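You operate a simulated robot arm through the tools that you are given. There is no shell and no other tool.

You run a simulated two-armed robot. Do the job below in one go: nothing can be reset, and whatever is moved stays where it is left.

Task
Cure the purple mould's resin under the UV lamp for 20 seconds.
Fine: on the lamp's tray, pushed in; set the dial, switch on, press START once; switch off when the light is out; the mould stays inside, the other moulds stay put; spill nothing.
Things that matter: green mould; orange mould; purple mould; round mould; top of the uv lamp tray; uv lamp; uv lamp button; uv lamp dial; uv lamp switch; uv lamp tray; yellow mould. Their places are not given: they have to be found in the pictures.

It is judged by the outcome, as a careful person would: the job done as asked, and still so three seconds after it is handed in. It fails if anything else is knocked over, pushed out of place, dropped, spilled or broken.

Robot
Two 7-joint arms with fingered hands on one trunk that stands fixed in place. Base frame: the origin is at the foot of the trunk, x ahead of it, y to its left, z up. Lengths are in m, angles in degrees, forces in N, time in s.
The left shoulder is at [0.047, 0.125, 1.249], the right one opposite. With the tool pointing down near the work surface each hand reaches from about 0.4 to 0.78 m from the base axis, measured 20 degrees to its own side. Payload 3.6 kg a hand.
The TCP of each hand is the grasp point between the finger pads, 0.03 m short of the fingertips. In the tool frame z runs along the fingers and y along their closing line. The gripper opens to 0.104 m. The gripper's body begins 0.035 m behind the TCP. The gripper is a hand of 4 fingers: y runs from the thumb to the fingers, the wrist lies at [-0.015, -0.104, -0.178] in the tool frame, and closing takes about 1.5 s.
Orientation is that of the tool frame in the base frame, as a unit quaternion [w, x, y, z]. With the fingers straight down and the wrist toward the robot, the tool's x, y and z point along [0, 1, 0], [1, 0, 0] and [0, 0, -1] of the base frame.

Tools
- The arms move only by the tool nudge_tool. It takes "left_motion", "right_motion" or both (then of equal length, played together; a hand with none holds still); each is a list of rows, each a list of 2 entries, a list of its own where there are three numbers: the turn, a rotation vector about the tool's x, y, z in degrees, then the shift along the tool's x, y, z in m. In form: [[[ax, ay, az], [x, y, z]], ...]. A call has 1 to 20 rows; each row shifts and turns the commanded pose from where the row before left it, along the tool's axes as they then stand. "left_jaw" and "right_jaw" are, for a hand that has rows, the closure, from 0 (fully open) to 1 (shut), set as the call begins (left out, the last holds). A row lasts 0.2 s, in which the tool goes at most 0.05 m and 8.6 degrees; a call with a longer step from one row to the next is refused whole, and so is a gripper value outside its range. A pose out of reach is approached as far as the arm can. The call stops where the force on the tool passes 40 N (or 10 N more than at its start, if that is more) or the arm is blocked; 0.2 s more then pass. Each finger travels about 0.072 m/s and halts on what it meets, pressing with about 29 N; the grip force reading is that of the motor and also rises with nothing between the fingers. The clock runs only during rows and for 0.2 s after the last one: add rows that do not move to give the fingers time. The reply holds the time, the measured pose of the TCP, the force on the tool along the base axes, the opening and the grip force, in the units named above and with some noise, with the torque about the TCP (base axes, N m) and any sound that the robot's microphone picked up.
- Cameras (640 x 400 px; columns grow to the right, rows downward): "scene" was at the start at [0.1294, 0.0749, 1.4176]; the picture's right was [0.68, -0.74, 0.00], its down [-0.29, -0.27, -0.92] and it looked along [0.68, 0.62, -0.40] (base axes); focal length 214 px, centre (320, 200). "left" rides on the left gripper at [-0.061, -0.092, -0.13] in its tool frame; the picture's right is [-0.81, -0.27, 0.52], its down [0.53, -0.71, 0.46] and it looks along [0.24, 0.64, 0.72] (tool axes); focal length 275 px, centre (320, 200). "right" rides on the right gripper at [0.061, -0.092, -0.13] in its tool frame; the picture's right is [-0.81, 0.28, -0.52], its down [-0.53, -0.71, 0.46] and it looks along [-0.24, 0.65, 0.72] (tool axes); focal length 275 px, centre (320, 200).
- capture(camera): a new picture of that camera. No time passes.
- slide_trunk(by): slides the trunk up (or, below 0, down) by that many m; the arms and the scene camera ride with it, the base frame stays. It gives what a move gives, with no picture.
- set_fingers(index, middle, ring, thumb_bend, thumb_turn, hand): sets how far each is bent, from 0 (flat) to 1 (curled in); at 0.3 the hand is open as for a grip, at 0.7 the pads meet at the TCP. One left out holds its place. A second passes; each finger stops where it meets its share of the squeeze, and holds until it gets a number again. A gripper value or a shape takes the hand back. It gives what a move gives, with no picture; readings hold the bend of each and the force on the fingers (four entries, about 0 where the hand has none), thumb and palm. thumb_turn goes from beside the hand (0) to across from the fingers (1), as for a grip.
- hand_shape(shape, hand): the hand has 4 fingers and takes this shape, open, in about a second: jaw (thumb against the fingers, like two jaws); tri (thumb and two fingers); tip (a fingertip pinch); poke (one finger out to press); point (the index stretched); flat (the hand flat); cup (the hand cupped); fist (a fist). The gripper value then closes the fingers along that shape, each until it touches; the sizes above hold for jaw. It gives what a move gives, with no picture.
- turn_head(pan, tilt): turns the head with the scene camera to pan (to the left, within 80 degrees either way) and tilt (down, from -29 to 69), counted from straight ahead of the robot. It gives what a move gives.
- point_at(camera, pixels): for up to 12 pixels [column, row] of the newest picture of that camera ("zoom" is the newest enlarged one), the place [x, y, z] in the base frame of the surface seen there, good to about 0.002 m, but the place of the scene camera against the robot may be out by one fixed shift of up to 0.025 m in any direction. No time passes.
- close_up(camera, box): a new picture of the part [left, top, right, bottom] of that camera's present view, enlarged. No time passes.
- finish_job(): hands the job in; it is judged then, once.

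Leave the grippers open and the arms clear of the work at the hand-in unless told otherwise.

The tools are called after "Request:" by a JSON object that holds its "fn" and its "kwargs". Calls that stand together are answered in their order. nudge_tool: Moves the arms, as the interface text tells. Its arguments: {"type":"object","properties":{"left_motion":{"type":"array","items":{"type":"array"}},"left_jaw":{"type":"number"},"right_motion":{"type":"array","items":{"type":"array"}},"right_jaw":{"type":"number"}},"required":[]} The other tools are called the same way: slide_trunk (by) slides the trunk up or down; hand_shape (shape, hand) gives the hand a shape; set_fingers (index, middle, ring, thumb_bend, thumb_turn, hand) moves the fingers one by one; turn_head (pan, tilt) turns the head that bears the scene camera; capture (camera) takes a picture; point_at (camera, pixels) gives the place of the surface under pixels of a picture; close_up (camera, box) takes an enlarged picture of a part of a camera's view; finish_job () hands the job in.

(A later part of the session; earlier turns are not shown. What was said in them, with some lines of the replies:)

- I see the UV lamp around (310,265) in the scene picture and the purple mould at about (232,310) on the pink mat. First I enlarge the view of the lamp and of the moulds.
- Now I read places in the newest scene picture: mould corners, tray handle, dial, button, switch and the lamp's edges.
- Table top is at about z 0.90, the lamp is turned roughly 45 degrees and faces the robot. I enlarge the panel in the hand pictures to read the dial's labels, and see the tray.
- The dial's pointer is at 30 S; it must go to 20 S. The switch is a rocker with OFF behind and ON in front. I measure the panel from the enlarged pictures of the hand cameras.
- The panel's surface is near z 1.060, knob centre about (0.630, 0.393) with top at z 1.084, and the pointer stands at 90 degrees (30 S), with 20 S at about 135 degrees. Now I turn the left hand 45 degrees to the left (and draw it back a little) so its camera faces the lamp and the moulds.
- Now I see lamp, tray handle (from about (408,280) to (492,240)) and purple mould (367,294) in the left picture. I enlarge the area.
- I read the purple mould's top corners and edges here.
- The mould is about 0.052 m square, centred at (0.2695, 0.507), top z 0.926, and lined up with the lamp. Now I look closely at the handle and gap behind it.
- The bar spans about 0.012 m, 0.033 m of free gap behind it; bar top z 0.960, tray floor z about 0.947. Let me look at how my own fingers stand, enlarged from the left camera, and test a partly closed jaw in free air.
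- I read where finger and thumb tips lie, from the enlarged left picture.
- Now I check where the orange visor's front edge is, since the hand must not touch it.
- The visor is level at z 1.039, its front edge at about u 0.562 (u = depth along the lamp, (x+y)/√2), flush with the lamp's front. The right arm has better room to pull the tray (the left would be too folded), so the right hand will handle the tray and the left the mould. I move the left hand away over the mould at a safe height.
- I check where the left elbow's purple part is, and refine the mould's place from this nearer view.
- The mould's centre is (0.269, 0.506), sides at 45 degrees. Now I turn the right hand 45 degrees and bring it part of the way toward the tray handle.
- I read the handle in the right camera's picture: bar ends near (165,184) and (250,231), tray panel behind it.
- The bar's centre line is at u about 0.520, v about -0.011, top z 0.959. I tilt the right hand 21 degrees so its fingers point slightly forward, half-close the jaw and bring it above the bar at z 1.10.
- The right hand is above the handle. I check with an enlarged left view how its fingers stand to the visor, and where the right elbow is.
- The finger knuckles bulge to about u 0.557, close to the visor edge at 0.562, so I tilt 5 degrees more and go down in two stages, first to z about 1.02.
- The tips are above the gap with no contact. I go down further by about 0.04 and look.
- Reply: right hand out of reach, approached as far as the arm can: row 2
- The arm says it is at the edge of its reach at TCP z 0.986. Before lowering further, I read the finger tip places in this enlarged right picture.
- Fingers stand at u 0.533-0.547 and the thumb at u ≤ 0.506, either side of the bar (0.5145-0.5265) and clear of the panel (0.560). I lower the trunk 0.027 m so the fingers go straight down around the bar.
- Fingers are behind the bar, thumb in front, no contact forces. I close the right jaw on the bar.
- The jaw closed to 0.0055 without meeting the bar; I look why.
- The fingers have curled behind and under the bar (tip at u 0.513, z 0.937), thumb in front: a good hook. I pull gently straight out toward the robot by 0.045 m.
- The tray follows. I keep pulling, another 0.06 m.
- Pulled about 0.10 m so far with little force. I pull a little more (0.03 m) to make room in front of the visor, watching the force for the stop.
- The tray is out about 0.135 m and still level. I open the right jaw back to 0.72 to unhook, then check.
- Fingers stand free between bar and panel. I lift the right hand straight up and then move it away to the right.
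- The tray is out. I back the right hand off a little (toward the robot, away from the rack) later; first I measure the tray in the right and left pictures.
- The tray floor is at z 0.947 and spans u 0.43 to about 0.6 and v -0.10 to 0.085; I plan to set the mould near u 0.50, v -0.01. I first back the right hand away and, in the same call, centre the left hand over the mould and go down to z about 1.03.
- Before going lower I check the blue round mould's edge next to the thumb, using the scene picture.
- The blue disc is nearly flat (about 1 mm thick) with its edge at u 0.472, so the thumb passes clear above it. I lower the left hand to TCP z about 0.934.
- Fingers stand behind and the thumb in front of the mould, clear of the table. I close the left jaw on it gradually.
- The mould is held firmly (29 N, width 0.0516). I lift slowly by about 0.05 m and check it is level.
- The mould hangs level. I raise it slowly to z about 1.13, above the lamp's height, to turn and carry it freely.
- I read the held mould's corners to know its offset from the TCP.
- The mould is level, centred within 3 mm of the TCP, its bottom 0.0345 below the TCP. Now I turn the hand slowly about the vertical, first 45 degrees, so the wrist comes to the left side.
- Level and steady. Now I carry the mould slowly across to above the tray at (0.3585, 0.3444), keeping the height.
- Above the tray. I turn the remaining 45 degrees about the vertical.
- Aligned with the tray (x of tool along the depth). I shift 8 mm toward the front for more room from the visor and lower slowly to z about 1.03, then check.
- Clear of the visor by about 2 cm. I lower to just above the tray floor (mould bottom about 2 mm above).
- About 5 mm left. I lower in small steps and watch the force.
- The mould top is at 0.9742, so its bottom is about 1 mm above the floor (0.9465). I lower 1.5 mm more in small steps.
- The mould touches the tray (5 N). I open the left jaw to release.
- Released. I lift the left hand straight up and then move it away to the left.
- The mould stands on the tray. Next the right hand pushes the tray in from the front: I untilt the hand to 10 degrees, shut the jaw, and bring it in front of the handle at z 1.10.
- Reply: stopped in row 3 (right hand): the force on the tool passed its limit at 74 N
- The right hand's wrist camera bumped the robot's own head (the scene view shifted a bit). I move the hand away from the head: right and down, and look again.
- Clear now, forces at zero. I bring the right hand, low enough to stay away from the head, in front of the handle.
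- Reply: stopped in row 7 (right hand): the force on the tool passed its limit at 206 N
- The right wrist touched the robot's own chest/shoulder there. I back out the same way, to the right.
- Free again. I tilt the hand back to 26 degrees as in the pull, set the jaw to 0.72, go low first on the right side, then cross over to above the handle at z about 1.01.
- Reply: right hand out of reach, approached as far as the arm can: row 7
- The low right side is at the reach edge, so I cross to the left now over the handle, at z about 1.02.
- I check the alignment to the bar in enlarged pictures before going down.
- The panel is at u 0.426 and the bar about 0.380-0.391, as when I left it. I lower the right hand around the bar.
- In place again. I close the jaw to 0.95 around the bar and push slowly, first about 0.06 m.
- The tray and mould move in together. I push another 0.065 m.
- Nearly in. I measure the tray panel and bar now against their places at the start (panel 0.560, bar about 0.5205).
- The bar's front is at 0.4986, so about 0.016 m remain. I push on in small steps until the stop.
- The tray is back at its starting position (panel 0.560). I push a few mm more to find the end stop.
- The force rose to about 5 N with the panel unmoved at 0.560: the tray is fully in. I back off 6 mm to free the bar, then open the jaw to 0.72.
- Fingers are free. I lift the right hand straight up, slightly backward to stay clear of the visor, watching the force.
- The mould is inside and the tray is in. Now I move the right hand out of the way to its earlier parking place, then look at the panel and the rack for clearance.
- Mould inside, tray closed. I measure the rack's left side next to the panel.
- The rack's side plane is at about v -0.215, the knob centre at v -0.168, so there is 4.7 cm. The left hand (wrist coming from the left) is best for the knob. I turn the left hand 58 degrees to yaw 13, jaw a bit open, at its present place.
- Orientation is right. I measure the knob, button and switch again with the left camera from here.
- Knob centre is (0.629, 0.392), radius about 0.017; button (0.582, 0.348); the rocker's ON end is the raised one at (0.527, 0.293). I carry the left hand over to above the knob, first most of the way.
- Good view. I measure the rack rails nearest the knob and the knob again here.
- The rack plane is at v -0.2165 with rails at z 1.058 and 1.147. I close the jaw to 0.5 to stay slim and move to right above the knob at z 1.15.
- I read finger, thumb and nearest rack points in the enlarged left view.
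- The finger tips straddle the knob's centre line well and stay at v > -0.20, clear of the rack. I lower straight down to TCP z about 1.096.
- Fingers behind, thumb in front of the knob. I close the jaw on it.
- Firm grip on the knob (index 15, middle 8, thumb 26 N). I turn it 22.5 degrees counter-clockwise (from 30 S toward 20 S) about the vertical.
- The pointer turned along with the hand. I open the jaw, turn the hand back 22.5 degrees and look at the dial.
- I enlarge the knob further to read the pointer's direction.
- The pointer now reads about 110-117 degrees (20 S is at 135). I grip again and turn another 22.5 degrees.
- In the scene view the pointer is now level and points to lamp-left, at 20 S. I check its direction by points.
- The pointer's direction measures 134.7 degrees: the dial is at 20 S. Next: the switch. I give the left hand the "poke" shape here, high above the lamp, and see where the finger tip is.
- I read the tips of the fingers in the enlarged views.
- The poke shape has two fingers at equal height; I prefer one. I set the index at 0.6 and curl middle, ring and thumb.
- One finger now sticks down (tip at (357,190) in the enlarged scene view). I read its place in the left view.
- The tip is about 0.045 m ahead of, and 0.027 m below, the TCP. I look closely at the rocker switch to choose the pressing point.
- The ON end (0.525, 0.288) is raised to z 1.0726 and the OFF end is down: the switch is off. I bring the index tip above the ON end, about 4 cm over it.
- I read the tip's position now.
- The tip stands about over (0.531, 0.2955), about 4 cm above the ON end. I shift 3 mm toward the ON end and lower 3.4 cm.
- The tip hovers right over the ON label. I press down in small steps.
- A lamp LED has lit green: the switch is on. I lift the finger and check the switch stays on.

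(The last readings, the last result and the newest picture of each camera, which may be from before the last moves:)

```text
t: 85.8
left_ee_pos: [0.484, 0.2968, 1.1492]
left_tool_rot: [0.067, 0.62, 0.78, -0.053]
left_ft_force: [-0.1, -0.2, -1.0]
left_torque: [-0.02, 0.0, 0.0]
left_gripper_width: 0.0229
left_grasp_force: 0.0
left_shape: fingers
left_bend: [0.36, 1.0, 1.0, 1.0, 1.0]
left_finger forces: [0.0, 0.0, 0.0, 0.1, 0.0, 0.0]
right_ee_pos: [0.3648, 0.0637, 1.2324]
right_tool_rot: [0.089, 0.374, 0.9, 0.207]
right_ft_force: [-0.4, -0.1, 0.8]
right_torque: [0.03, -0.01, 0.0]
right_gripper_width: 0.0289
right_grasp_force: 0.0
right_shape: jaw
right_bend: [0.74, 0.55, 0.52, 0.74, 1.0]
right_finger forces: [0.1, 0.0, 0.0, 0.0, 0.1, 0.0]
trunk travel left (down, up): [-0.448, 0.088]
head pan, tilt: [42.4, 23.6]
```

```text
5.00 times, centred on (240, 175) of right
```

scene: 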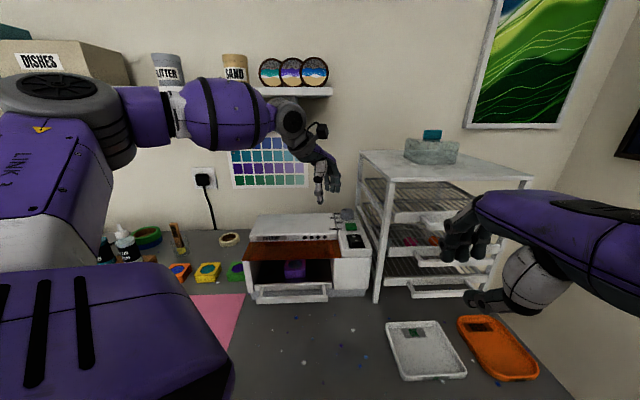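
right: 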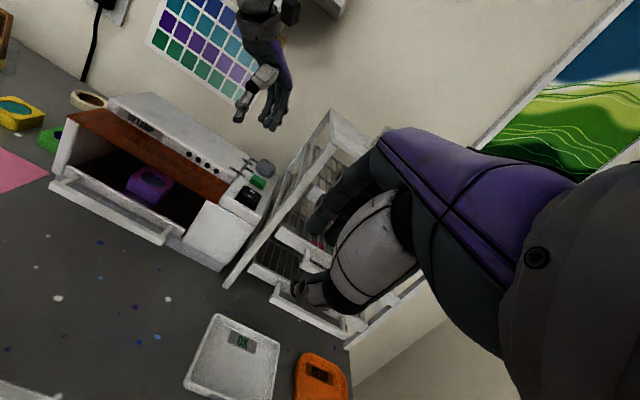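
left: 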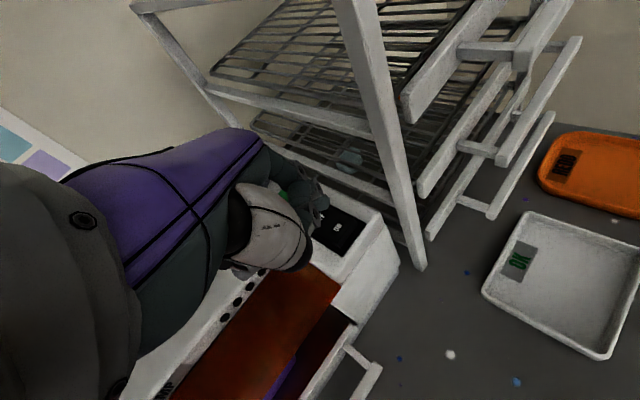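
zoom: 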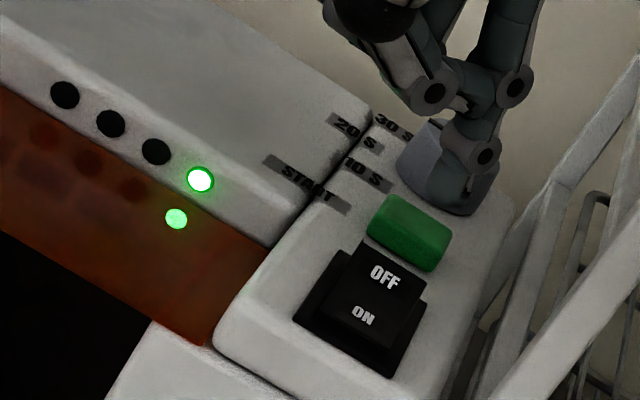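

The green LED stays lit: the lamp is on. Now I bring the finger tip above the green START button (0.582, 0.348).

Request:
{"fn": "nudge_tool", "kwargs": {"left_motion": [[[0, 0, 0], [0.0143, 0.0209, 0.0042]], [[0, 0, 0], [0.0143, 0.0209, 0.0042]], [[0, 0, 0], [0.0143, 0.0209, 0.0042]], [[0, 0, 0], [0, 0, 0]]]}}

Request:
{"fn": "close_up", "kwargs": {"camera": "scene", "box": [325, 195, 385, 255]}}

Request:
{"fn": "close_up", "kwargs": {"camera": "right", "box": [225, 145, 295, 205]}}

Request:
{"fn": "close_up", "kwargs": {"camera": "left", "box": [270, 150, 390, 270]}}

```text
t: 86.8
left_ee_pos: [0.5352, 0.3491, 1.1297]
left_tool_rot: [0.068, 0.62, 0.779, -0.054]
left_ft_force: [-0.2, 0.6, 0.3]
left_torque: [0.03, 0.0, 0.0]
left_gripper_width: 0.023
left_grasp_force: 0.1
left_shape: fingers
left_bend: [0.36, 1.0, 1.0, 1.0, 1.0]
left_finger forces: [0.0, 0.0, 0.1, 0.0, 0.1, 0.1]
right_ee_pos: [0.3654, 0.0636, 1.2329]
right_tool_rot: [0.089, 0.373, 0.9, 0.208]
right_ft_force: [0.2, -0.3, 0.0]
right_torque: [0.01, 0.02, 0.02]
right_gripper_width: 0.0289
right_grasp_force: 0.1
right_shape: jaw
right_bend: [0.74, 0.55, 0.52, 0.74, 1.0]
right_finger forces: [0.1, 0.1, 0.1, 0.1, 0.0, 0.1]
trunk travel left (down, up): [-0.448, 0.088]
head pan, tilt: [42.4, 23.6]
```

```text
6.67 times, centred on (355, 225) of scene
```

zoom: 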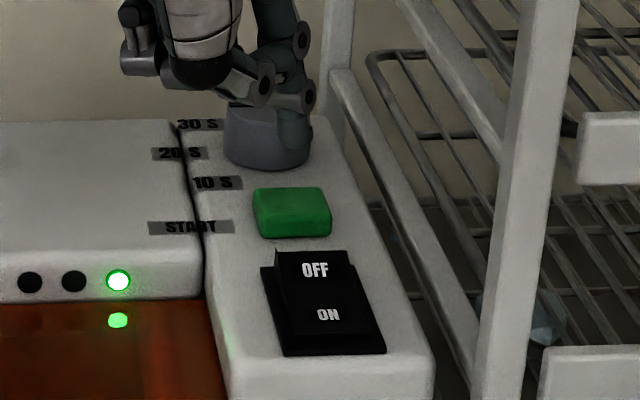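

```text
6.67 times, centred on (260, 175) of right
```

zoom: 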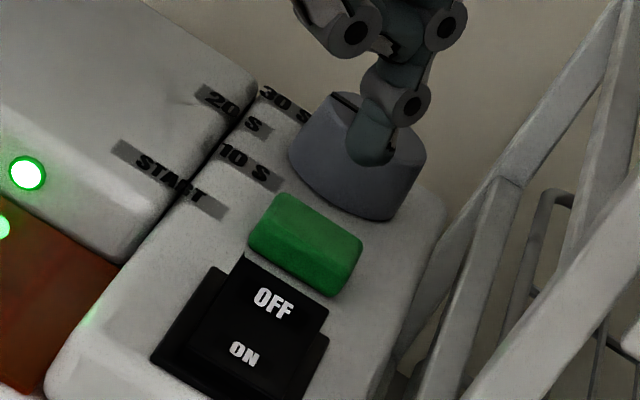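

```text
3.33 times, centred on (330, 210) of left
```

zoom: 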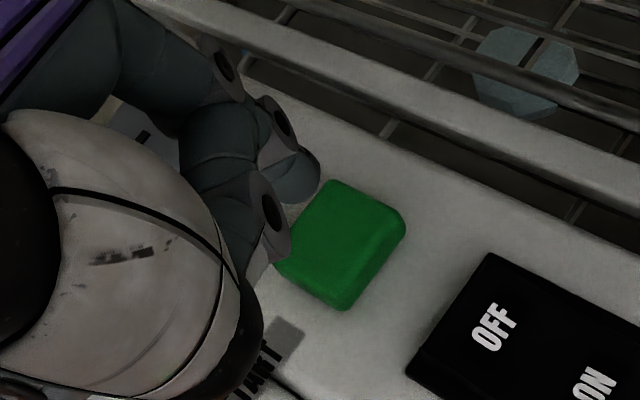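

Request:
{"fn": "point_at", "kwargs": {"camera": "zoom", "pixels": [[332, 188], [398, 225], [345, 295], [282, 258], [338, 243], [300, 180], [312, 175], [295, 190]]}}

Request:
{"fn": "close_up", "kwargs": {"camera": "scene", "box": [325, 195, 385, 255]}}

Request:
{"fn": "point_at", "kwargs": {"camera": "zoom", "pixels": [[293, 155], [293, 140], [280, 150], [305, 150], [293, 170], [290, 205], [262, 195], [322, 195]]}}

```text
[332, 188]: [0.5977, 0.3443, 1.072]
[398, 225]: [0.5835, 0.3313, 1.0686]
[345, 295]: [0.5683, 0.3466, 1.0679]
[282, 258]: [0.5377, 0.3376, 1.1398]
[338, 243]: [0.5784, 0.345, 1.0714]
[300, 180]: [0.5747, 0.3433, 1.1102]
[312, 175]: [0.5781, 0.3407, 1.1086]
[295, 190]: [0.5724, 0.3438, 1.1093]
```

```text
6.67 times, centred on (355, 225) of scene
```

zoom: 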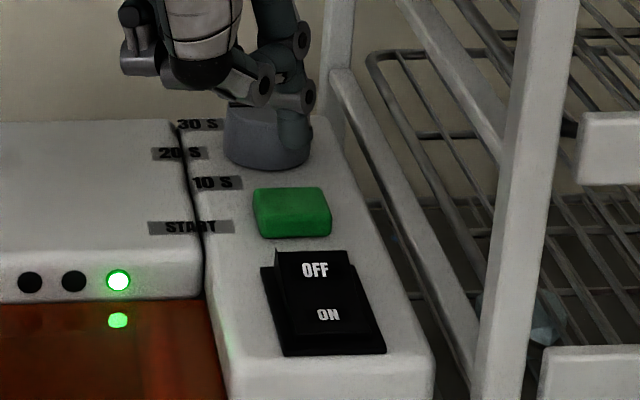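

```text
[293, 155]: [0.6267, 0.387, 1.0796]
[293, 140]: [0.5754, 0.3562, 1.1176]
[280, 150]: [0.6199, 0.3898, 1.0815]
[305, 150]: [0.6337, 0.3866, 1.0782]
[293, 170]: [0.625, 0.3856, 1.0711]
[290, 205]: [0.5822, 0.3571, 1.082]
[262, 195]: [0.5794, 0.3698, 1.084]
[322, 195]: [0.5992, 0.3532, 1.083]
```

The tip is 4 mm off the button's centre; I correct that and lower to just above the button top.

Request:
{"fn": "nudge_tool", "kwargs": {"left_motion": [[[0, 0, 0], [-0.0006, 0.0017, 0.0127]], [[0, 0, 0], [0.0, 0.0017, 0.0127]], [[0, 0, 0], [0, 0, 0]]]}}

Request:
{"fn": "close_up", "kwargs": {"camera": "scene", "box": [325, 195, 385, 255]}}

Request:
{"fn": "close_up", "kwargs": {"camera": "right", "box": [225, 145, 295, 205]}}

```text
t: 87.6
left_ee_pos: [0.54, 0.345, 1.1045]
left_tool_rot: [0.068, 0.62, 0.78, -0.054]
left_ft_force: [-0.2, 0.2, -0.7]
left_torque: [0.02, 0.02, 0.03]
left_gripper_width: 0.0229
left_grasp_force: 0.0
left_shape: fingers
left_bend: [0.36, 1.0, 1.0, 1.0, 1.0]
left_finger forces: [0.1, 0.0, 0.0, 0.0, 0.0, 0.0]
right_ee_pos: [0.365, 0.0628, 1.2334]
right_tool_rot: [0.089, 0.373, 0.9, 0.208]
right_ft_force: [0.5, -0.9, -0.1]
right_torque: [-0.01, 0.04, -0.03]
right_gripper_width: 0.0289
right_grasp_force: 0.0
right_shape: jaw
right_bend: [0.74, 0.55, 0.52, 0.74, 1.0]
right_finger forces: [0.0, 0.0, 0.0, 0.0, 0.1, 0.0]
trunk travel left (down, up): [-0.448, 0.088]
head pan, tilt: [42.4, 23.6]
```

```text
6.67 times, centred on (355, 225) of scene
```

zoom: 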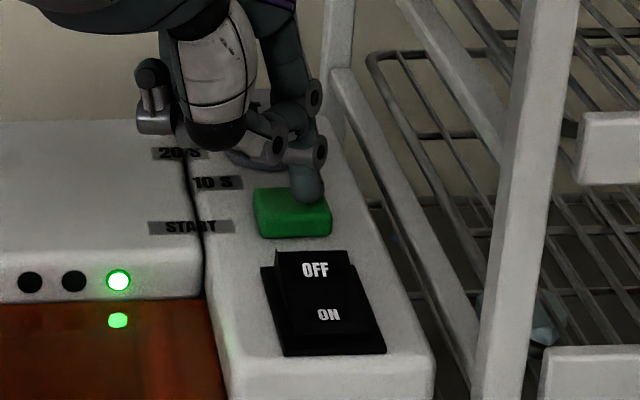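

```text
6.67 times, centred on (260, 175) of right
```

zoom: 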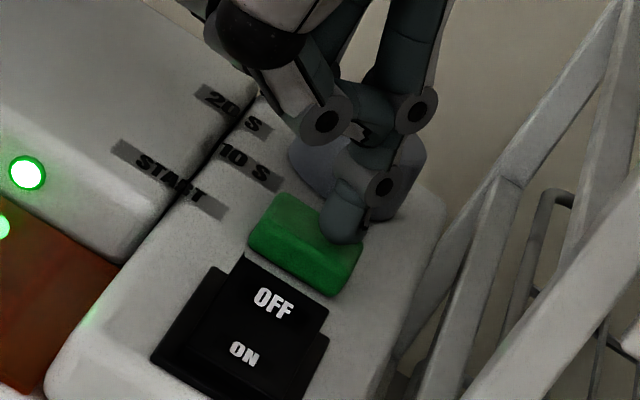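

The tip is about 4 mm to the right of the button's middle. I shift it left by 4 mm and then press in small steps.

Request:
{"fn": "nudge_tool", "kwargs": {"left_motion": [[[0, 0, 0], [0.0033, -0.0021, -0.0006]], [[0, 0, 0], [0.0005, 0, 0.003]], [[0, 0, 0], [0, 0, 0]]]}}

Request:
{"fn": "close_up", "kwargs": {"camera": "scene", "box": [325, 195, 385, 255]}}

```text
t: 88.4
left_ee_pos: [0.5375, 0.3458, 1.101]
left_tool_rot: [0.068, 0.62, 0.78, -0.053]
left_ft_force: [0.2, 0.3, 1.4]
left_torque: [-0.04, -0.07, 0.03]
left_gripper_width: 0.0229
left_grasp_force: 0.6
left_shape: fingers
left_bend: [0.36, 1.0, 1.0, 1.0, 1.0]
left_finger forces: [0.6, 0.1, 0.1, 0.1, 0.0, 0.0]
right_ee_pos: [0.3656, 0.0624, 1.2325]
right_tool_rot: [0.088, 0.373, 0.9, 0.207]
right_ft_force: [-0.1, 0.0, 0.4]
right_torque: [0.01, -0.01, -0.01]
right_gripper_width: 0.0291
right_grasp_force: 0.0
right_shape: jaw
right_bend: [0.74, 0.55, 0.52, 0.74, 1.0]
right_finger forces: [0.0, 0.0, 0.1, 0.1, 0.1, 0.0]
trunk travel left (down, up): [-0.448, 0.088]
head pan, tilt: [42.4, 23.6]
```

```text
6.67 times, centred on (355, 225) of scene
```

zoom: 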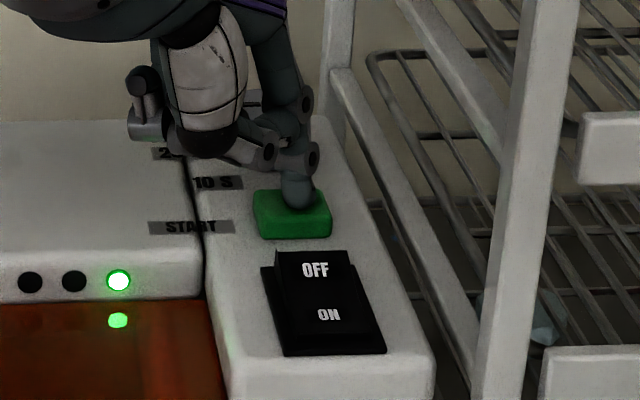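

Centred and just touching (0.6 N). I press 4 mm further.

Request:
{"fn": "nudge_tool", "kwargs": {"left_motion": [[[0, 0, 0], [0.00035, 0, 0.002]], [[0, 0, 0], [0.00035, 0, 0.002]]]}}

Request:
{"fn": "close_up", "kwargs": {"camera": "scene", "box": [230, 190, 390, 310]}}

```text
t: 89.0
left_ee_pos: [0.5368, 0.3472, 1.0976]
left_tool_rot: [0.068, 0.62, 0.78, -0.053]
left_ft_force: [0.1, 0.5, 2.2]
left_torque: [0.0, -0.2, 0.02]
left_gripper_width: 0.0228
left_grasp_force: 1.3
left_shape: fingers
left_bend: [0.36, 1.0, 1.0, 1.0, 1.0]
left_finger forces: [3.2, 0.1, 0.0, 0.0, 0.0, 0.0]
right_ee_pos: [0.3651, 0.0632, 1.2331]
right_tool_rot: [0.088, 0.373, 0.9, 0.207]
right_ft_force: [-0.6, 0.2, 0.0]
right_torque: [0.03, 0.02, 0.0]
right_gripper_width: 0.0286
right_grasp_force: 0.1
right_shape: jaw
right_bend: [0.74, 0.55, 0.52, 0.74, 1.0]
right_finger forces: [0.0, 0.1, 0.0, 0.0, 0.0, 0.1]
trunk travel left (down, up): [-0.448, 0.088]
head pan, tilt: [42.4, 23.6]
heard: click
```

```text
3.33 times, centred on (310, 250) of scene
```

zoom: 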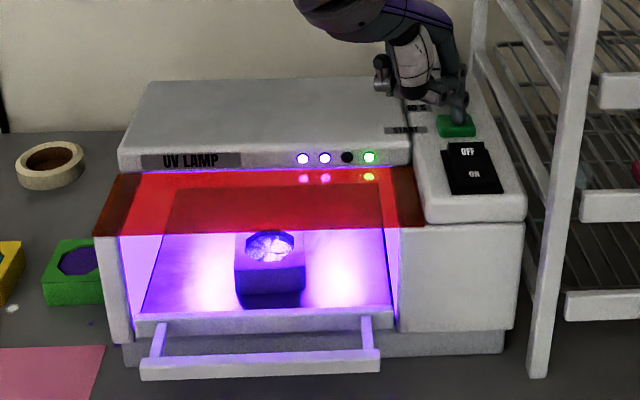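

A click, and the UV light is on, with two white LEDs (20 s). I lift the finger straight off the button and count the time from about t = 89.

Request:
{"fn": "nudge_tool", "kwargs": {"left_motion": [[[0, 0, 0], [-0.0035, 0, -0.0197]], [[0, 0, 0], [-0.0052, 0, -0.0295]], [[0, 0, 0], [0, 0, 0]]]}}

Request:
{"fn": "close_up", "kwargs": {"camera": "scene", "box": [230, 190, 390, 310]}}

```text
t: 89.8
left_ee_pos: [0.5368, 0.3469, 1.1461]
left_tool_rot: [0.067, 0.62, 0.78, -0.055]
left_ft_force: [-0.1, -0.2, -0.6]
left_torque: [0.01, 0.01, -0.04]
left_gripper_width: 0.0226
left_grasp_force: 0.1
left_shape: fingers
left_bend: [0.36, 1.0, 1.0, 0.99, 1.0]
left_finger forces: [0.0, 0.0, 0.1, 0.0, 0.1, 0.0]
right_ee_pos: [0.3663, 0.0636, 1.2325]
right_tool_rot: [0.088, 0.373, 0.9, 0.207]
right_ft_force: [-0.5, 0.2, 0.3]
right_torque: [0.0, 0.01, -0.01]
right_gripper_width: 0.0288
right_grasp_force: 0.0
right_shape: jaw
right_bend: [0.74, 0.55, 0.52, 0.74, 1.0]
right_finger forces: [0.0, 0.0, 0.1, 0.1, 0.0, 0.0]
trunk travel left (down, up): [-0.448, 0.088]
head pan, tilt: [42.4, 23.6]
```

```text
3.33 times, centred on (310, 250) of scene
```

zoom: 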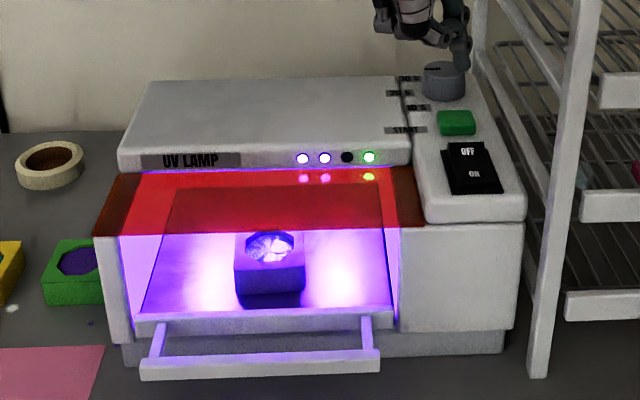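

The light stays on with the finger off. While waiting, I move the finger above the OFF end of the switch (hovering about 2.5 cm over it), without touching.

Request:
{"fn": "nudge_tool", "kwargs": {"left_motion": [[[0, 0, 0], [-0.0094, -0.0166, 0.0108]], [[0, 0, 0], [-0.0094, -0.0166, 0.0108]], [[0, 0, 0], [0, 0, 0]], [[0, 0, 0], [0, 0, 0]], [[0, 0, 0], [0, 0, 0]], [[0, 0, 0], [0, 0, 0]], [[0, 0, 0], [0, 0, 0]], [[0, 0, 0], [0, 0, 0]], [[0, 0, 0], [0, 0, 0]], [[0, 0, 0], [0, 0, 0]]]}}

Request:
{"fn": "close_up", "kwargs": {"camera": "scene", "box": [325, 205, 385, 265]}}

Request:
{"fn": "close_up", "kwargs": {"camera": "right", "box": [215, 150, 285, 210]}}

Request:
{"fn": "close_up", "kwargs": {"camera": "left", "box": [270, 150, 390, 270]}}

```text
t: 92.0
left_ee_pos: [0.5091, 0.3176, 1.1287]
left_tool_rot: [0.068, 0.62, 0.78, -0.053]
left_ft_force: [0.1, -0.2, 0.9]
left_torque: [0.0, 0.03, 0.02]
left_gripper_width: 0.0229
left_grasp_force: 0.0
left_shape: fingers
left_bend: [0.36, 1.0, 1.0, 0.99, 1.0]
left_finger forces: [0.1, 0.1, 0.0, 0.0, 0.1, 0.1]
right_ee_pos: [0.3658, 0.0636, 1.233]
right_tool_rot: [0.089, 0.373, 0.9, 0.207]
right_ft_force: [-0.1, 0.0, -0.4]
right_torque: [0.01, -0.01, 0.0]
right_gripper_width: 0.0289
right_grasp_force: 0.0
right_shape: jaw
right_bend: [0.74, 0.55, 0.52, 0.74, 1.0]
right_finger forces: [0.0, 0.1, 0.0, 0.0, 0.1, 0.0]
trunk travel left (down, up): [-0.448, 0.088]
head pan, tilt: [42.4, 23.6]
```

```text
6.67 times, centred on (355, 235) of scene
```

zoom: 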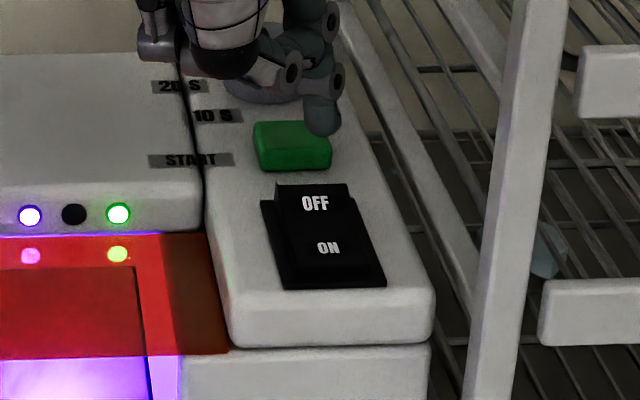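

```text
6.67 times, centred on (250, 180) of right
```

zoom: 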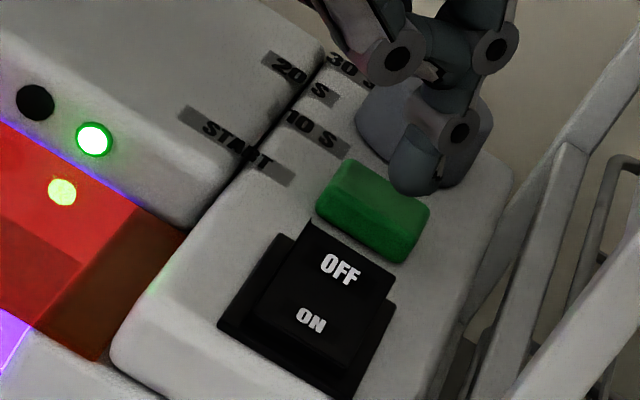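

```text
3.33 times, centred on (330, 210) of left
```

zoom: 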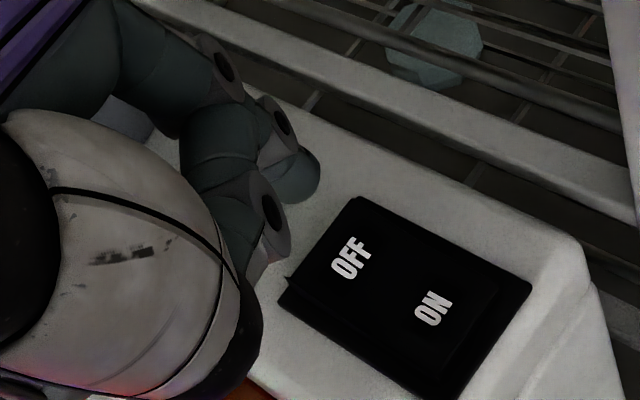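

Request:
{"fn": "point_at", "kwargs": {"camera": "zoom", "pixels": [[350, 258], [360, 205], [300, 275], [335, 235], [300, 165], [312, 180], [295, 195], [435, 308], [480, 350]]}}

Request:
{"fn": "nudge_tool", "kwargs": {"left_motion": [[[0, 0, 0], [0, 0, 0]], [[0, 0, 0], [0, 0, 0]], [[0, 0, 0], [0, 0, 0]], [[0, 0, 0], [0, 0, 0]], [[0, 0, 0], [0, 0, 0]], [[0, 0, 0], [0, 0, 0]], [[0, 0, 0], [0, 0, 0]], [[0, 0, 0], [0, 0, 0]], [[0, 0, 0], [0, 0, 0]], [[0, 0, 0], [0, 0, 0]], [[0, 0, 0], [0, 0, 0]], [[0, 0, 0], [0, 0, 0]], [[0, 0, 0], [0, 0, 0]], [[0, 0, 0], [0, 0, 0]], [[0, 0, 0], [0, 0, 0]], [[0, 0, 0], [0, 0, 0]], [[0, 0, 0], [0, 0, 0]], [[0, 0, 0], [0, 0, 0]], [[0, 0, 0], [0, 0, 0]], [[0, 0, 0], [0, 0, 0]]]}}

Request:
{"fn": "nudge_tool", "kwargs": {"left_motion": [[[0, 0, 0], [0, 0, 0]], [[0, 0, 0], [0, 0, 0]], [[0, 0, 0], [0, 0, 0]], [[0, 0, 0], [0, 0, 0]], [[0, 0, 0], [0, 0, 0]], [[0, 0, 0], [0, 0, 0]], [[0, 0, 0], [0, 0, 0]], [[0, 0, 0], [0, 0, 0]], [[0, 0, 0], [0, 0, 0]], [[0, 0, 0], [0, 0, 0]], [[0, 0, 0], [0, 0, 0]], [[0, 0, 0], [0, 0, 0]], [[0, 0, 0], [0, 0, 0]], [[0, 0, 0], [0, 0, 0]], [[0, 0, 0], [0, 0, 0]], [[0, 0, 0], [0, 0, 0]], [[0, 0, 0], [0, 0, 0]], [[0, 0, 0], [0, 0, 0]], [[0, 0, 0], [0, 0, 0]], [[0, 0, 0], [0, 0, 0]]]}}

Request:
{"fn": "close_up", "kwargs": {"camera": "scene", "box": [230, 190, 390, 310]}}

```text
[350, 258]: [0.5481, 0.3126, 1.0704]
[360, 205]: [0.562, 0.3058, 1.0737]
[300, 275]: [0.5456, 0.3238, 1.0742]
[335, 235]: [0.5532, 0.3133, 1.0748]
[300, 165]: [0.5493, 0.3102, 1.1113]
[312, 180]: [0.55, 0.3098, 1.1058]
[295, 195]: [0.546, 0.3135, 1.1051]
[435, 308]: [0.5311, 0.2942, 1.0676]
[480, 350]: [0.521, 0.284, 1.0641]
```

```text
t: 96.2
left_ee_pos: [0.5086, 0.3185, 1.1276]
left_tool_rot: [0.068, 0.62, 0.779, -0.054]
left_ft_force: [0.0, 1.1, 0.6]
left_torque: [0.0, 0.01, -0.01]
left_gripper_width: 0.0226
left_grasp_force: 0.0
left_shape: fingers
left_bend: [0.36, 1.0, 1.0, 0.99, 1.0]
left_finger forces: [0.0, 0.1, 0.0, 0.1, 0.0, 0.0]
right_ee_pos: [0.3658, 0.0646, 1.2327]
right_tool_rot: [0.088, 0.372, 0.9, 0.208]
right_ft_force: [0.5, 0.7, 0.2]
right_torque: [0.0, -0.01, 0.0]
right_gripper_width: 0.0287
right_grasp_force: 0.1
right_shape: jaw
right_bend: [0.74, 0.55, 0.52, 0.74, 1.0]
right_finger forces: [0.1, 0.0, 0.1, 0.1, 0.0, 0.0]
trunk travel left (down, up): [-0.448, 0.088]
head pan, tilt: [42.4, 23.6]
```

```text
t: 100.4
left_ee_pos: [0.5087, 0.3191, 1.1288]
left_tool_rot: [0.068, 0.62, 0.78, -0.054]
left_ft_force: [0.1, 0.6, -0.6]
left_torque: [0.01, 0.01, -0.03]
left_gripper_width: 0.0224
left_grasp_force: 0.1
left_shape: fingers
left_bend: [0.36, 1.0, 1.0, 0.99, 1.0]
left_finger forces: [0.1, 0.0, 0.0, 0.0, 0.0, 0.0]
right_ee_pos: [0.3655, 0.0636, 1.2321]
right_tool_rot: [0.088, 0.373, 0.9, 0.208]
right_ft_force: [0.2, 0.6, 1.0]
right_torque: [-0.02, 0.01, 0.02]
right_gripper_width: 0.0288
right_grasp_force: 0.0
right_shape: jaw
right_bend: [0.74, 0.55, 0.52, 0.74, 1.0]
right_finger forces: [0.1, 0.1, 0.0, 0.0, 0.0, 0.1]
trunk travel left (down, up): [-0.448, 0.088]
head pan, tilt: [42.4, 23.6]
```

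```text
3.33 times, centred on (310, 250) of scene
```

zoom: 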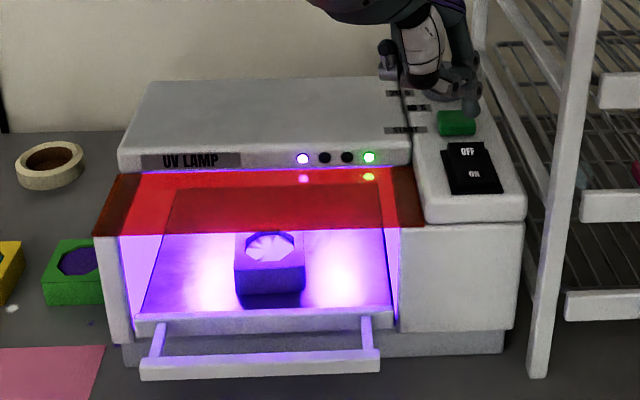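

One LED left at t = 100.4; the light should end near t = 109. I shift the hovering finger 4 mm toward the OFF label and wait on.

Request:
{"fn": "nudge_tool", "kwargs": {"left_motion": [[[0, 0, 0], [-0.0021, -0.0034, 0.0004]], [[0, 0, 0], [0, 0, 0]], [[0, 0, 0], [0, 0, 0]], [[0, 0, 0], [0, 0, 0]], [[0, 0, 0], [0, 0, 0]], [[0, 0, 0], [0, 0, 0]], [[0, 0, 0], [0, 0, 0]], [[0, 0, 0], [0, 0, 0]], [[0, 0, 0], [0, 0, 0]], [[0, 0, 0], [0, 0, 0]], [[0, 0, 0], [0, 0, 0]], [[0, 0, 0], [0, 0, 0]], [[0, 0, 0], [0, 0, 0]], [[0, 0, 0], [0, 0, 0]], [[0, 0, 0], [0, 0, 0]], [[0, 0, 0], [0, 0, 0]], [[0, 0, 0], [0, 0, 0]], [[0, 0, 0], [0, 0, 0]], [[0, 0, 0], [0, 0, 0]], [[0, 0, 0], [0, 0, 0]]]}}

Request:
{"fn": "nudge_tool", "kwargs": {"left_motion": [[[0, 0, 0], [0, 0, 0]], [[0, 0, 0], [0, 0, 0]], [[0, 0, 0], [0, 0, 0]], [[0, 0, 0], [0, 0, 0]], [[0, 0, 0], [0, 0, 0]], [[0, 0, 0], [0, 0, 0]], [[0, 0, 0], [0, 0, 0]], [[0, 0, 0], [0, 0, 0]], [[0, 0, 0], [0, 0, 0]], [[0, 0, 0], [0, 0, 0]], [[0, 0, 0], [0, 0, 0]], [[0, 0, 0], [0, 0, 0]], [[0, 0, 0], [0, 0, 0]], [[0, 0, 0], [0, 0, 0]], [[0, 0, 0], [0, 0, 0]], [[0, 0, 0], [0, 0, 0]], [[0, 0, 0], [0, 0, 0]], [[0, 0, 0], [0, 0, 0]], [[0, 0, 0], [0, 0, 0]], [[0, 0, 0], [0, 0, 0]]]}}

Request:
{"fn": "close_up", "kwargs": {"camera": "scene", "box": [230, 190, 390, 310]}}

```text
t: 104.6
left_ee_pos: [0.5069, 0.3149, 1.1294]
left_tool_rot: [0.069, 0.619, 0.78, -0.054]
left_ft_force: [-0.4, 0.2, 0.1]
left_torque: [0.0, -0.03, 0.03]
left_gripper_width: 0.0225
left_grasp_force: 0.1
left_shape: fingers
left_bend: [0.36, 1.0, 1.0, 0.99, 1.0]
left_finger forces: [0.0, 0.1, 0.0, 0.0, 0.0, 0.0]
right_ee_pos: [0.3646, 0.0634, 1.232]
right_tool_rot: [0.089, 0.373, 0.9, 0.208]
right_ft_force: [-0.7, -0.1, 0.4]
right_torque: [0.03, -0.01, 0.03]
right_gripper_width: 0.0287
right_grasp_force: 0.1
right_shape: jaw
right_bend: [0.74, 0.55, 0.52, 0.74, 1.0]
right_finger forces: [0.1, 0.0, 0.0, 0.1, 0.0, 0.0]
trunk travel left (down, up): [-0.448, 0.088]
head pan, tilt: [42.4, 23.6]
```

```text
t: 108.8
left_ee_pos: [0.5067, 0.3144, 1.1279]
left_tool_rot: [0.068, 0.62, 0.78, -0.054]
left_ft_force: [-0.8, -0.8, 0.6]
left_torque: [-0.04, -0.02, 0.0]
left_gripper_width: 0.0227
left_grasp_force: 0.1
left_shape: fingers
left_bend: [0.37, 1.0, 1.0, 0.99, 1.0]
left_finger forces: [0.0, 0.0, 0.0, 0.0, 0.0, 0.0]
right_ee_pos: [0.3654, 0.0635, 1.2334]
right_tool_rot: [0.089, 0.373, 0.9, 0.208]
right_ft_force: [0.7, -0.5, 0.7]
right_torque: [0.01, 0.01, 0.03]
right_gripper_width: 0.0287
right_grasp_force: 0.1
right_shape: jaw
right_bend: [0.74, 0.55, 0.52, 0.74, 1.0]
right_finger forces: [0.1, 0.0, 0.0, 0.0, 0.1, 0.0]
trunk travel left (down, up): [-0.448, 0.088]
head pan, tilt: [42.4, 23.6]
```

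```text
3.33 times, centred on (310, 250) of scene
```

zoom: 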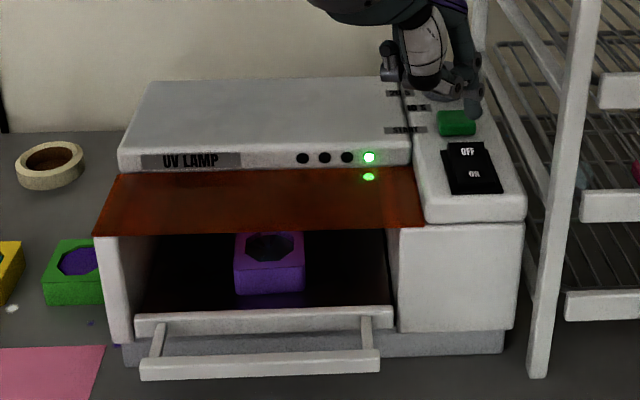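

The UV light is out (only the green power LED remains). Now I lower the finger onto the OFF end.

Request:
{"fn": "nudge_tool", "kwargs": {"left_motion": [[[0, 0, 0], [0.0021, 0, 0.0118]], [[0, 0, 0], [0.0021, 0, 0.0118]], [[0, 0, 0], [0, 0, 0]]]}}

Request:
{"fn": "close_up", "kwargs": {"camera": "scene", "box": [325, 205, 385, 265]}}

Request:
{"fn": "close_up", "kwargs": {"camera": "right", "box": [215, 150, 285, 210]}}

```text
t: 109.6
left_ee_pos: [0.5065, 0.315, 1.1052]
left_tool_rot: [0.068, 0.62, 0.78, -0.054]
left_ft_force: [-0.5, -0.4, -0.9]
left_torque: [-0.01, -0.02, 0.0]
left_gripper_width: 0.0225
left_grasp_force: 0.1
left_shape: fingers
left_bend: [0.37, 1.0, 1.0, 0.99, 1.0]
left_finger forces: [0.0, 0.0, 0.1, 0.0, 0.1, 0.0]
right_ee_pos: [0.3645, 0.0625, 1.2324]
right_tool_rot: [0.088, 0.373, 0.9, 0.208]
right_ft_force: [-0.5, 0.6, -0.4]
right_torque: [0.0, 0.0, 0.02]
right_gripper_width: 0.0287
right_grasp_force: 0.2
right_shape: jaw
right_bend: [0.74, 0.55, 0.52, 0.74, 1.0]
right_finger forces: [0.1, 0.1, 0.0, 0.0, 0.0, 0.0]
trunk travel left (down, up): [-0.448, 0.088]
head pan, tilt: [42.4, 23.6]
```

```text
6.67 times, centred on (355, 235) of scene
```

zoom: 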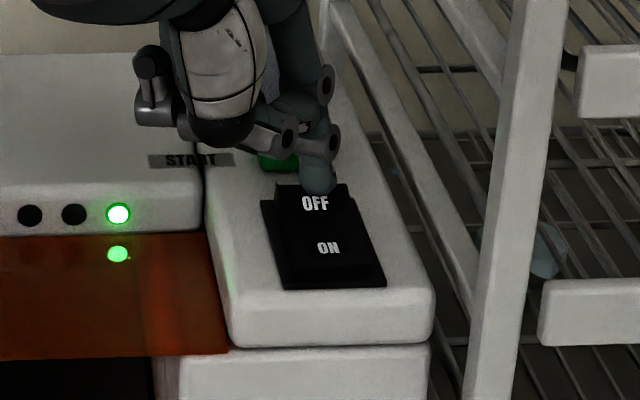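

```text
6.67 times, centred on (250, 180) of right
```

zoom: 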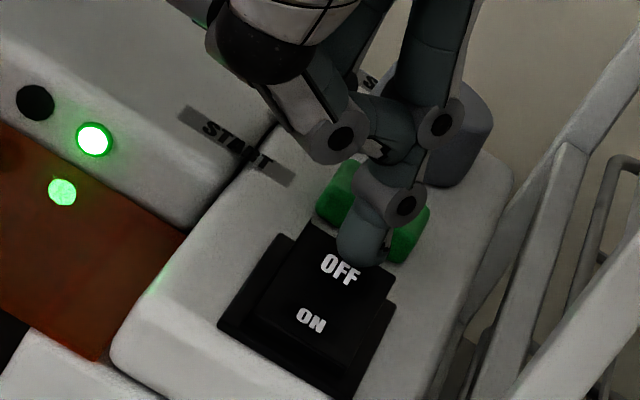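

The tip is right over the OFF label. I press in small steps.

Request:
{"fn": "nudge_tool", "kwargs": {"left_motion": [[[0, 0, 0], [0.0007, 0, 0.0039]], [[0, 0, 0], [0.0005, 0, 0.0029]], [[0, 0, 0], [0.0003, 0, 0.002]], [[0, 0, 0], [0, 0, 0]]]}}

Request:
{"fn": "close_up", "kwargs": {"camera": "scene", "box": [325, 205, 385, 265]}}

Request:
{"fn": "close_up", "kwargs": {"camera": "right", "box": [215, 150, 285, 210]}}

```text
t: 110.6
left_ee_pos: [0.5064, 0.3159, 1.096]
left_tool_rot: [0.068, 0.62, 0.78, -0.053]
left_ft_force: [0.4, -0.1, 5.7]
left_torque: [0.01, -0.28, 0.08]
left_gripper_width: 0.0224
left_grasp_force: 3.1
left_shape: fingers
left_bend: [0.36, 1.0, 1.0, 0.99, 1.0]
left_finger forces: [5.8, 0.0, 0.1, 0.0, 0.0, 0.0]
right_ee_pos: [0.3644, 0.0623, 1.2335]
right_tool_rot: [0.089, 0.374, 0.9, 0.208]
right_ft_force: [0.3, 0.3, -0.6]
right_torque: [-0.01, 0.02, 0.01]
right_gripper_width: 0.0288
right_grasp_force: 0.0
right_shape: jaw
right_bend: [0.74, 0.55, 0.52, 0.74, 1.0]
right_finger forces: [0.1, 0.1, 0.1, 0.1, 0.0, 0.0]
trunk travel left (down, up): [-0.448, 0.088]
head pan, tilt: [42.4, 23.6]
```

```text
6.67 times, centred on (355, 235) of scene
```

zoom: 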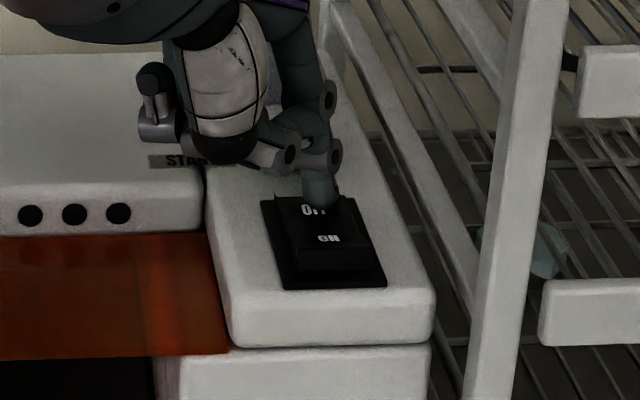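

```text
6.67 times, centred on (250, 180) of right
```

zoom: 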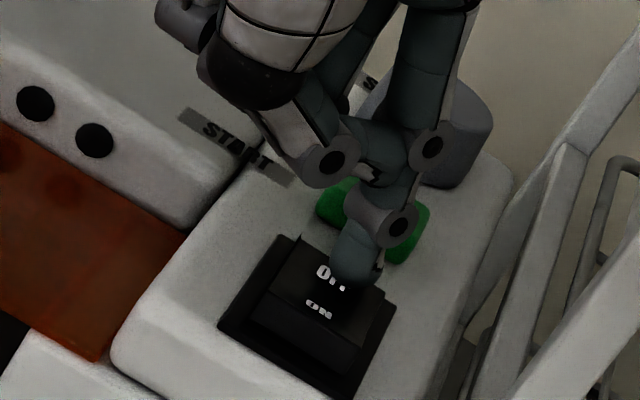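

The green LED is off: the lamp is switched off. I lift the finger, check the switch stays off, and withdraw.

Request:
{"fn": "nudge_tool", "kwargs": {"left_motion": [[[0, 0, 0], [-0.0035, 0, -0.0197]], [[0, 0, 0], [-0.006, 0, -0.034]], [[0, 0, 0], [-0.007, 0, -0.039]], [[0, 0, 0], [0, 0, 0]]]}}

Request:
{"fn": "close_up", "kwargs": {"camera": "scene", "box": [230, 190, 390, 310]}}

Request:
{"fn": "close_up", "kwargs": {"camera": "right", "box": [195, 135, 285, 215]}}

```text
t: 111.6
left_ee_pos: [0.5063, 0.313, 1.1902]
left_tool_rot: [0.068, 0.621, 0.779, -0.054]
left_ft_force: [-0.9, -0.7, 0.2]
left_torque: [-0.01, 0.01, -0.01]
left_gripper_width: 0.022
left_grasp_force: 0.1
left_shape: fingers
left_bend: [0.37, 1.0, 1.0, 0.99, 1.0]
left_finger forces: [0.0, 0.0, 0.0, 0.0, 0.0, 0.0]
right_ee_pos: [0.3657, 0.0633, 1.2334]
right_tool_rot: [0.089, 0.374, 0.9, 0.206]
right_ft_force: [-0.1, 0.3, 0.1]
right_torque: [0.0, -0.01, -0.02]
right_gripper_width: 0.0291
right_grasp_force: 0.0
right_shape: jaw
right_bend: [0.74, 0.55, 0.52, 0.74, 1.0]
right_finger forces: [0.1, 0.0, 0.0, 0.1, 0.0, 0.1]
trunk travel left (down, up): [-0.448, 0.088]
head pan, tilt: [42.4, 23.6]
```

```text
3.33 times, centred on (310, 250) of scene
```

zoom: 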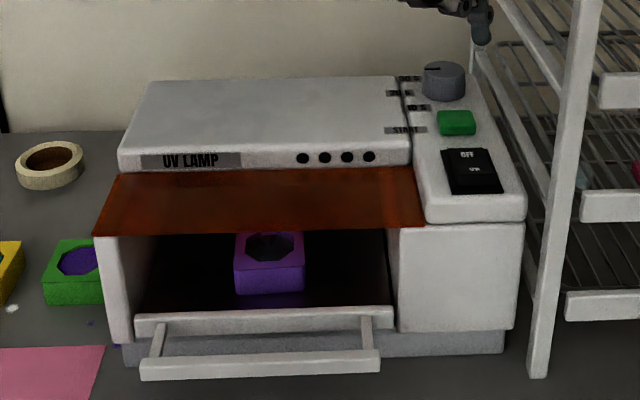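

```text
5.00 times, centred on (240, 175) of right
```

zoom: 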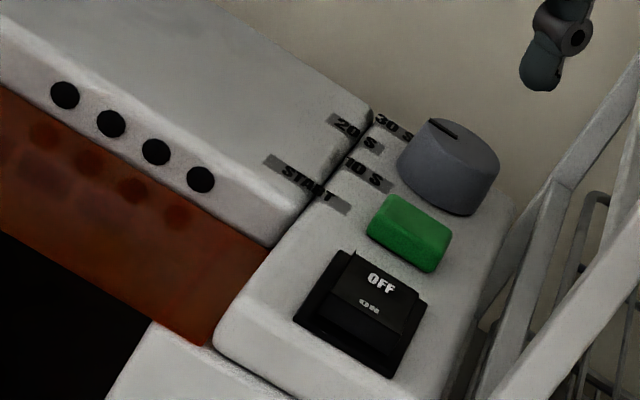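

All LEDs are off, switch is at OFF, dial at 20 S, mould inside. I withdraw the left arm to its earlier free place over the left side.

Request:
{"fn": "nudge_tool", "kwargs": {"left_motion": [[[0, 0, 0], [0.0225, -0.0291, -0.0083]], [[0, 0, 0], [0.0225, -0.0291, -0.0083]], [[0, 0, 0], [0.0225, -0.0291, -0.0083]], [[0, 0, 0], [0.0225, -0.0291, -0.0083]], [[0, 0, 0], [0.0225, -0.0291, -0.0083]], [[0, 0, 0], [0.0225, -0.0291, -0.0083]], [[0, 0, 0], [0.0225, -0.0291, -0.0083]], [[0, 0, 0], [0, 0, 0]]]}}

Request:
{"fn": "hand_shape", "kwargs": {"shape": "jaw", "hand": "left"}}

Request:
{"fn": "nudge_tool", "kwargs": {"left_motion": [[[0, 0, 0], [0, 0, 0]], [[0, 0, 0], [0, 0, 0]], [[0, 0, 0], [0, 0, 0]], [[0, 0, 0], [0, 0, 0]], [[0, 0, 0], [0, 0, 0]]], "right_motion": [[[0, 0, 0], [0, 0, 0]], [[0, 0, 0], [0, 0, 0]], [[0, 0, 0], [0, 0, 0]], [[0, 0, 0], [0, 0, 0]], [[0, 0, 0], [0, 0, 0]]], "left_jaw": 0, "right_jaw": 0}}

Request:
{"fn": "capture", "kwargs": {"camera": "scene"}}

Request:
{"fn": "capture", "kwargs": {"camera": "left"}}

Request:
{"fn": "capture", "kwargs": {"camera": "right"}}

```text
t: 113.4
left_ee_pos: [0.2713, 0.4296, 1.2149]
left_tool_rot: [0.067, 0.62, 0.78, -0.054]
left_ft_force: [-0.1, 0.4, 0.8]
left_torque: [0.01, -0.02, 0.0]
left_gripper_width: 0.0221
left_grasp_force: 0.1
left_shape: fingers
left_bend: [0.37, 1.0, 1.0, 0.99, 1.0]
left_finger forces: [0.0, 0.0, 0.0, 0.0, 0.1, 0.1]
right_ee_pos: [0.3653, 0.0632, 1.2321]
right_tool_rot: [0.089, 0.374, 0.9, 0.207]
right_ft_force: [-0.3, 0.1, 0.5]
right_torque: [0.0, 0.02, -0.01]
right_gripper_width: 0.0293
right_grasp_force: 0.0
right_shape: jaw
right_bend: [0.74, 0.55, 0.52, 0.74, 1.0]
right_finger forces: [0.0, 0.1, 0.0, 0.1, 0.1, 0.1]
trunk travel left (down, up): [-0.448, 0.088]
head pan, tilt: [42.4, 23.6]
```

```text
t: 114.3
left_ee_pos: [0.2706, 0.4283, 1.2165]
left_tool_rot: [0.067, 0.62, 0.779, -0.055]
left_ft_force: [0.3, 0.0, -0.4]
left_torque: [0.0, 0.0, -0.01]
left_gripper_width: 0.1034
left_grasp_force: 0.1
left_shape: jaw
left_bend: [0.3, 0.3, 0.3, 0.3, 0.98]
left_finger forces: [0.0, 0.0, 0.1, 0.1, 0.0, 0.0]
right_ee_pos: [0.3656, 0.0637, 1.2323]
right_tool_rot: [0.089, 0.373, 0.9, 0.207]
right_ft_force: [0.3, -0.3, 0.3]
right_torque: [-0.01, 0.01, 0.03]
right_gripper_width: 0.0288
right_grasp_force: 0.1
right_shape: jaw
right_bend: [0.74, 0.55, 0.52, 0.74, 1.0]
right_finger forces: [0.0, 0.1, 0.0, 0.0, 0.0, 0.1]
trunk travel left (down, up): [-0.448, 0.088]
head pan, tilt: [42.4, 23.6]
```

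```text
t: 115.5
left_ee_pos: [0.2706, 0.4279, 1.216]
left_tool_rot: [0.067, 0.62, 0.78, -0.054]
left_ft_force: [0.3, 0.0, -0.1]
left_torque: [0.01, 0.01, 0.0]
left_gripper_width: 0.1038
left_grasp_force: 0.2
left_shape: jaw
left_bend: [0.3, 0.3, 0.3, 0.3, 0.98]
left_finger forces: [0.0, 0.1, 0.0, 0.1, 0.0, 0.1]
right_ee_pos: [0.3646, 0.0643, 1.2322]
right_tool_rot: [0.089, 0.373, 0.9, 0.207]
right_ft_force: [-0.4, -0.4, 0.6]
right_torque: [-0.01, -0.02, 0.02]
right_gripper_width: 0.1036
right_grasp_force: 0.2
right_shape: jaw
right_bend: [0.3, 0.3, 0.3, 0.3, 0.98]
right_finger forces: [0.0, 0.1, 0.1, 0.0, 0.0, 0.1]
trunk travel left (down, up): [-0.448, 0.088]
head pan, tilt: [42.4, 23.6]
```

```text
taken
```

scene: 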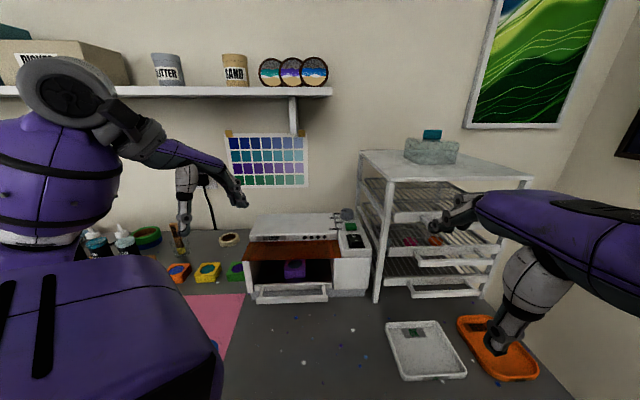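

```text
taken
```

left: 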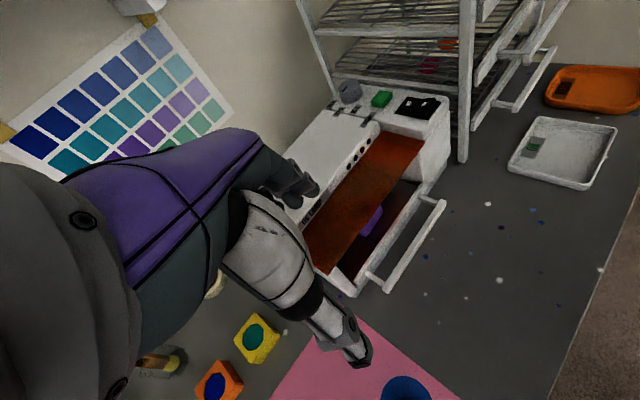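

```text
taken
```

right: 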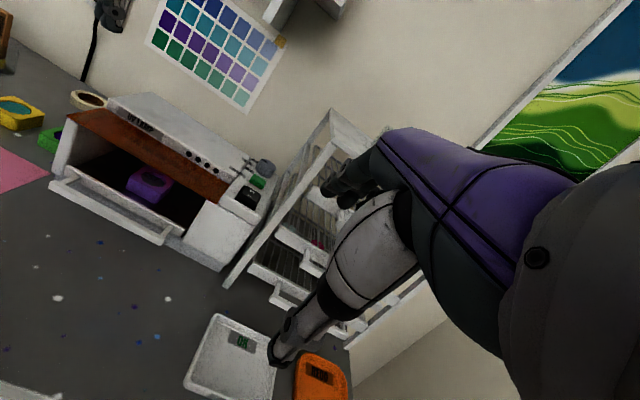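

All looks in place. A last check of the tray's position and the rest of the table before handing in.

Request:
{"fn": "close_up", "kwargs": {"camera": "left", "box": [290, 130, 460, 300]}}

Request:
{"fn": "point_at", "kwargs": {"camera": "zoom", "pixels": [[450, 260], [400, 310], [405, 250], [370, 280], [425, 225], [265, 175]]}}

Request:
{"fn": "close_up", "kwargs": {"camera": "scene", "box": [80, 200, 280, 400]}}

```text
2.35 times, centred on (375, 215) of left
```

zoom: 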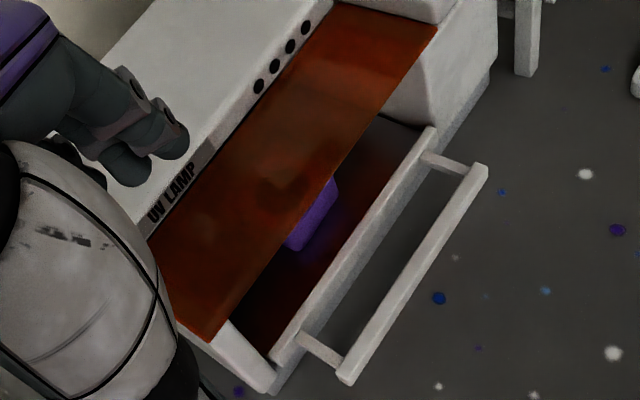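

```text
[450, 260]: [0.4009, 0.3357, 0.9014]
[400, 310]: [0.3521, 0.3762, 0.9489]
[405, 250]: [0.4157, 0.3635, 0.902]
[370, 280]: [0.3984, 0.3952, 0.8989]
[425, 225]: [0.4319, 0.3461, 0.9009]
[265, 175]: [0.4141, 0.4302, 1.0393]
```

```text
2.00 times, centred on (180, 300) of scene
```

zoom: 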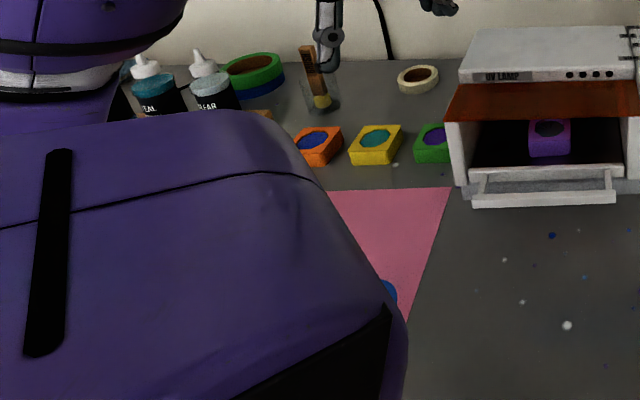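

The bar front is at u 0.515, as when fully in. The other moulds stand where they were, the switch is off, both hands are open and clear. I hand the job in.

Request:
{"fn": "finish_job", "kwargs": {}}

```text
The job is handed in.
```

The purple mould's resin was cured for 20 seconds, and the job is handed in.

- **Mould:** it was moved level onto the lamp's tray, the tray was pushed fully in, and it is still inside. I saw nothing spilled.
- **Lamp:** the dial is at 20 S. The lamp was switched on and START was pressed once. The UV light came on with a click at about 89 s and was out when I checked at 108.8 s. The lamp was then switched off and all its LEDs are dark.
- **Surroundings:** the orange, yellow and green moulds look unmoved in the last pictures. In the last views the round mould was mostly hidden by the left arm or out of frame; nothing worked near it after the purple mould was lifted.
- **Robot:** both hands are open and clear of the work.

While I was getting into position to push the tray in, the right wrist bumped the robot's own body twice. The first was against the head (74 N) and the second against the chest or shoulder area (206 N). I backed off each time, and nothing on the table was touched.
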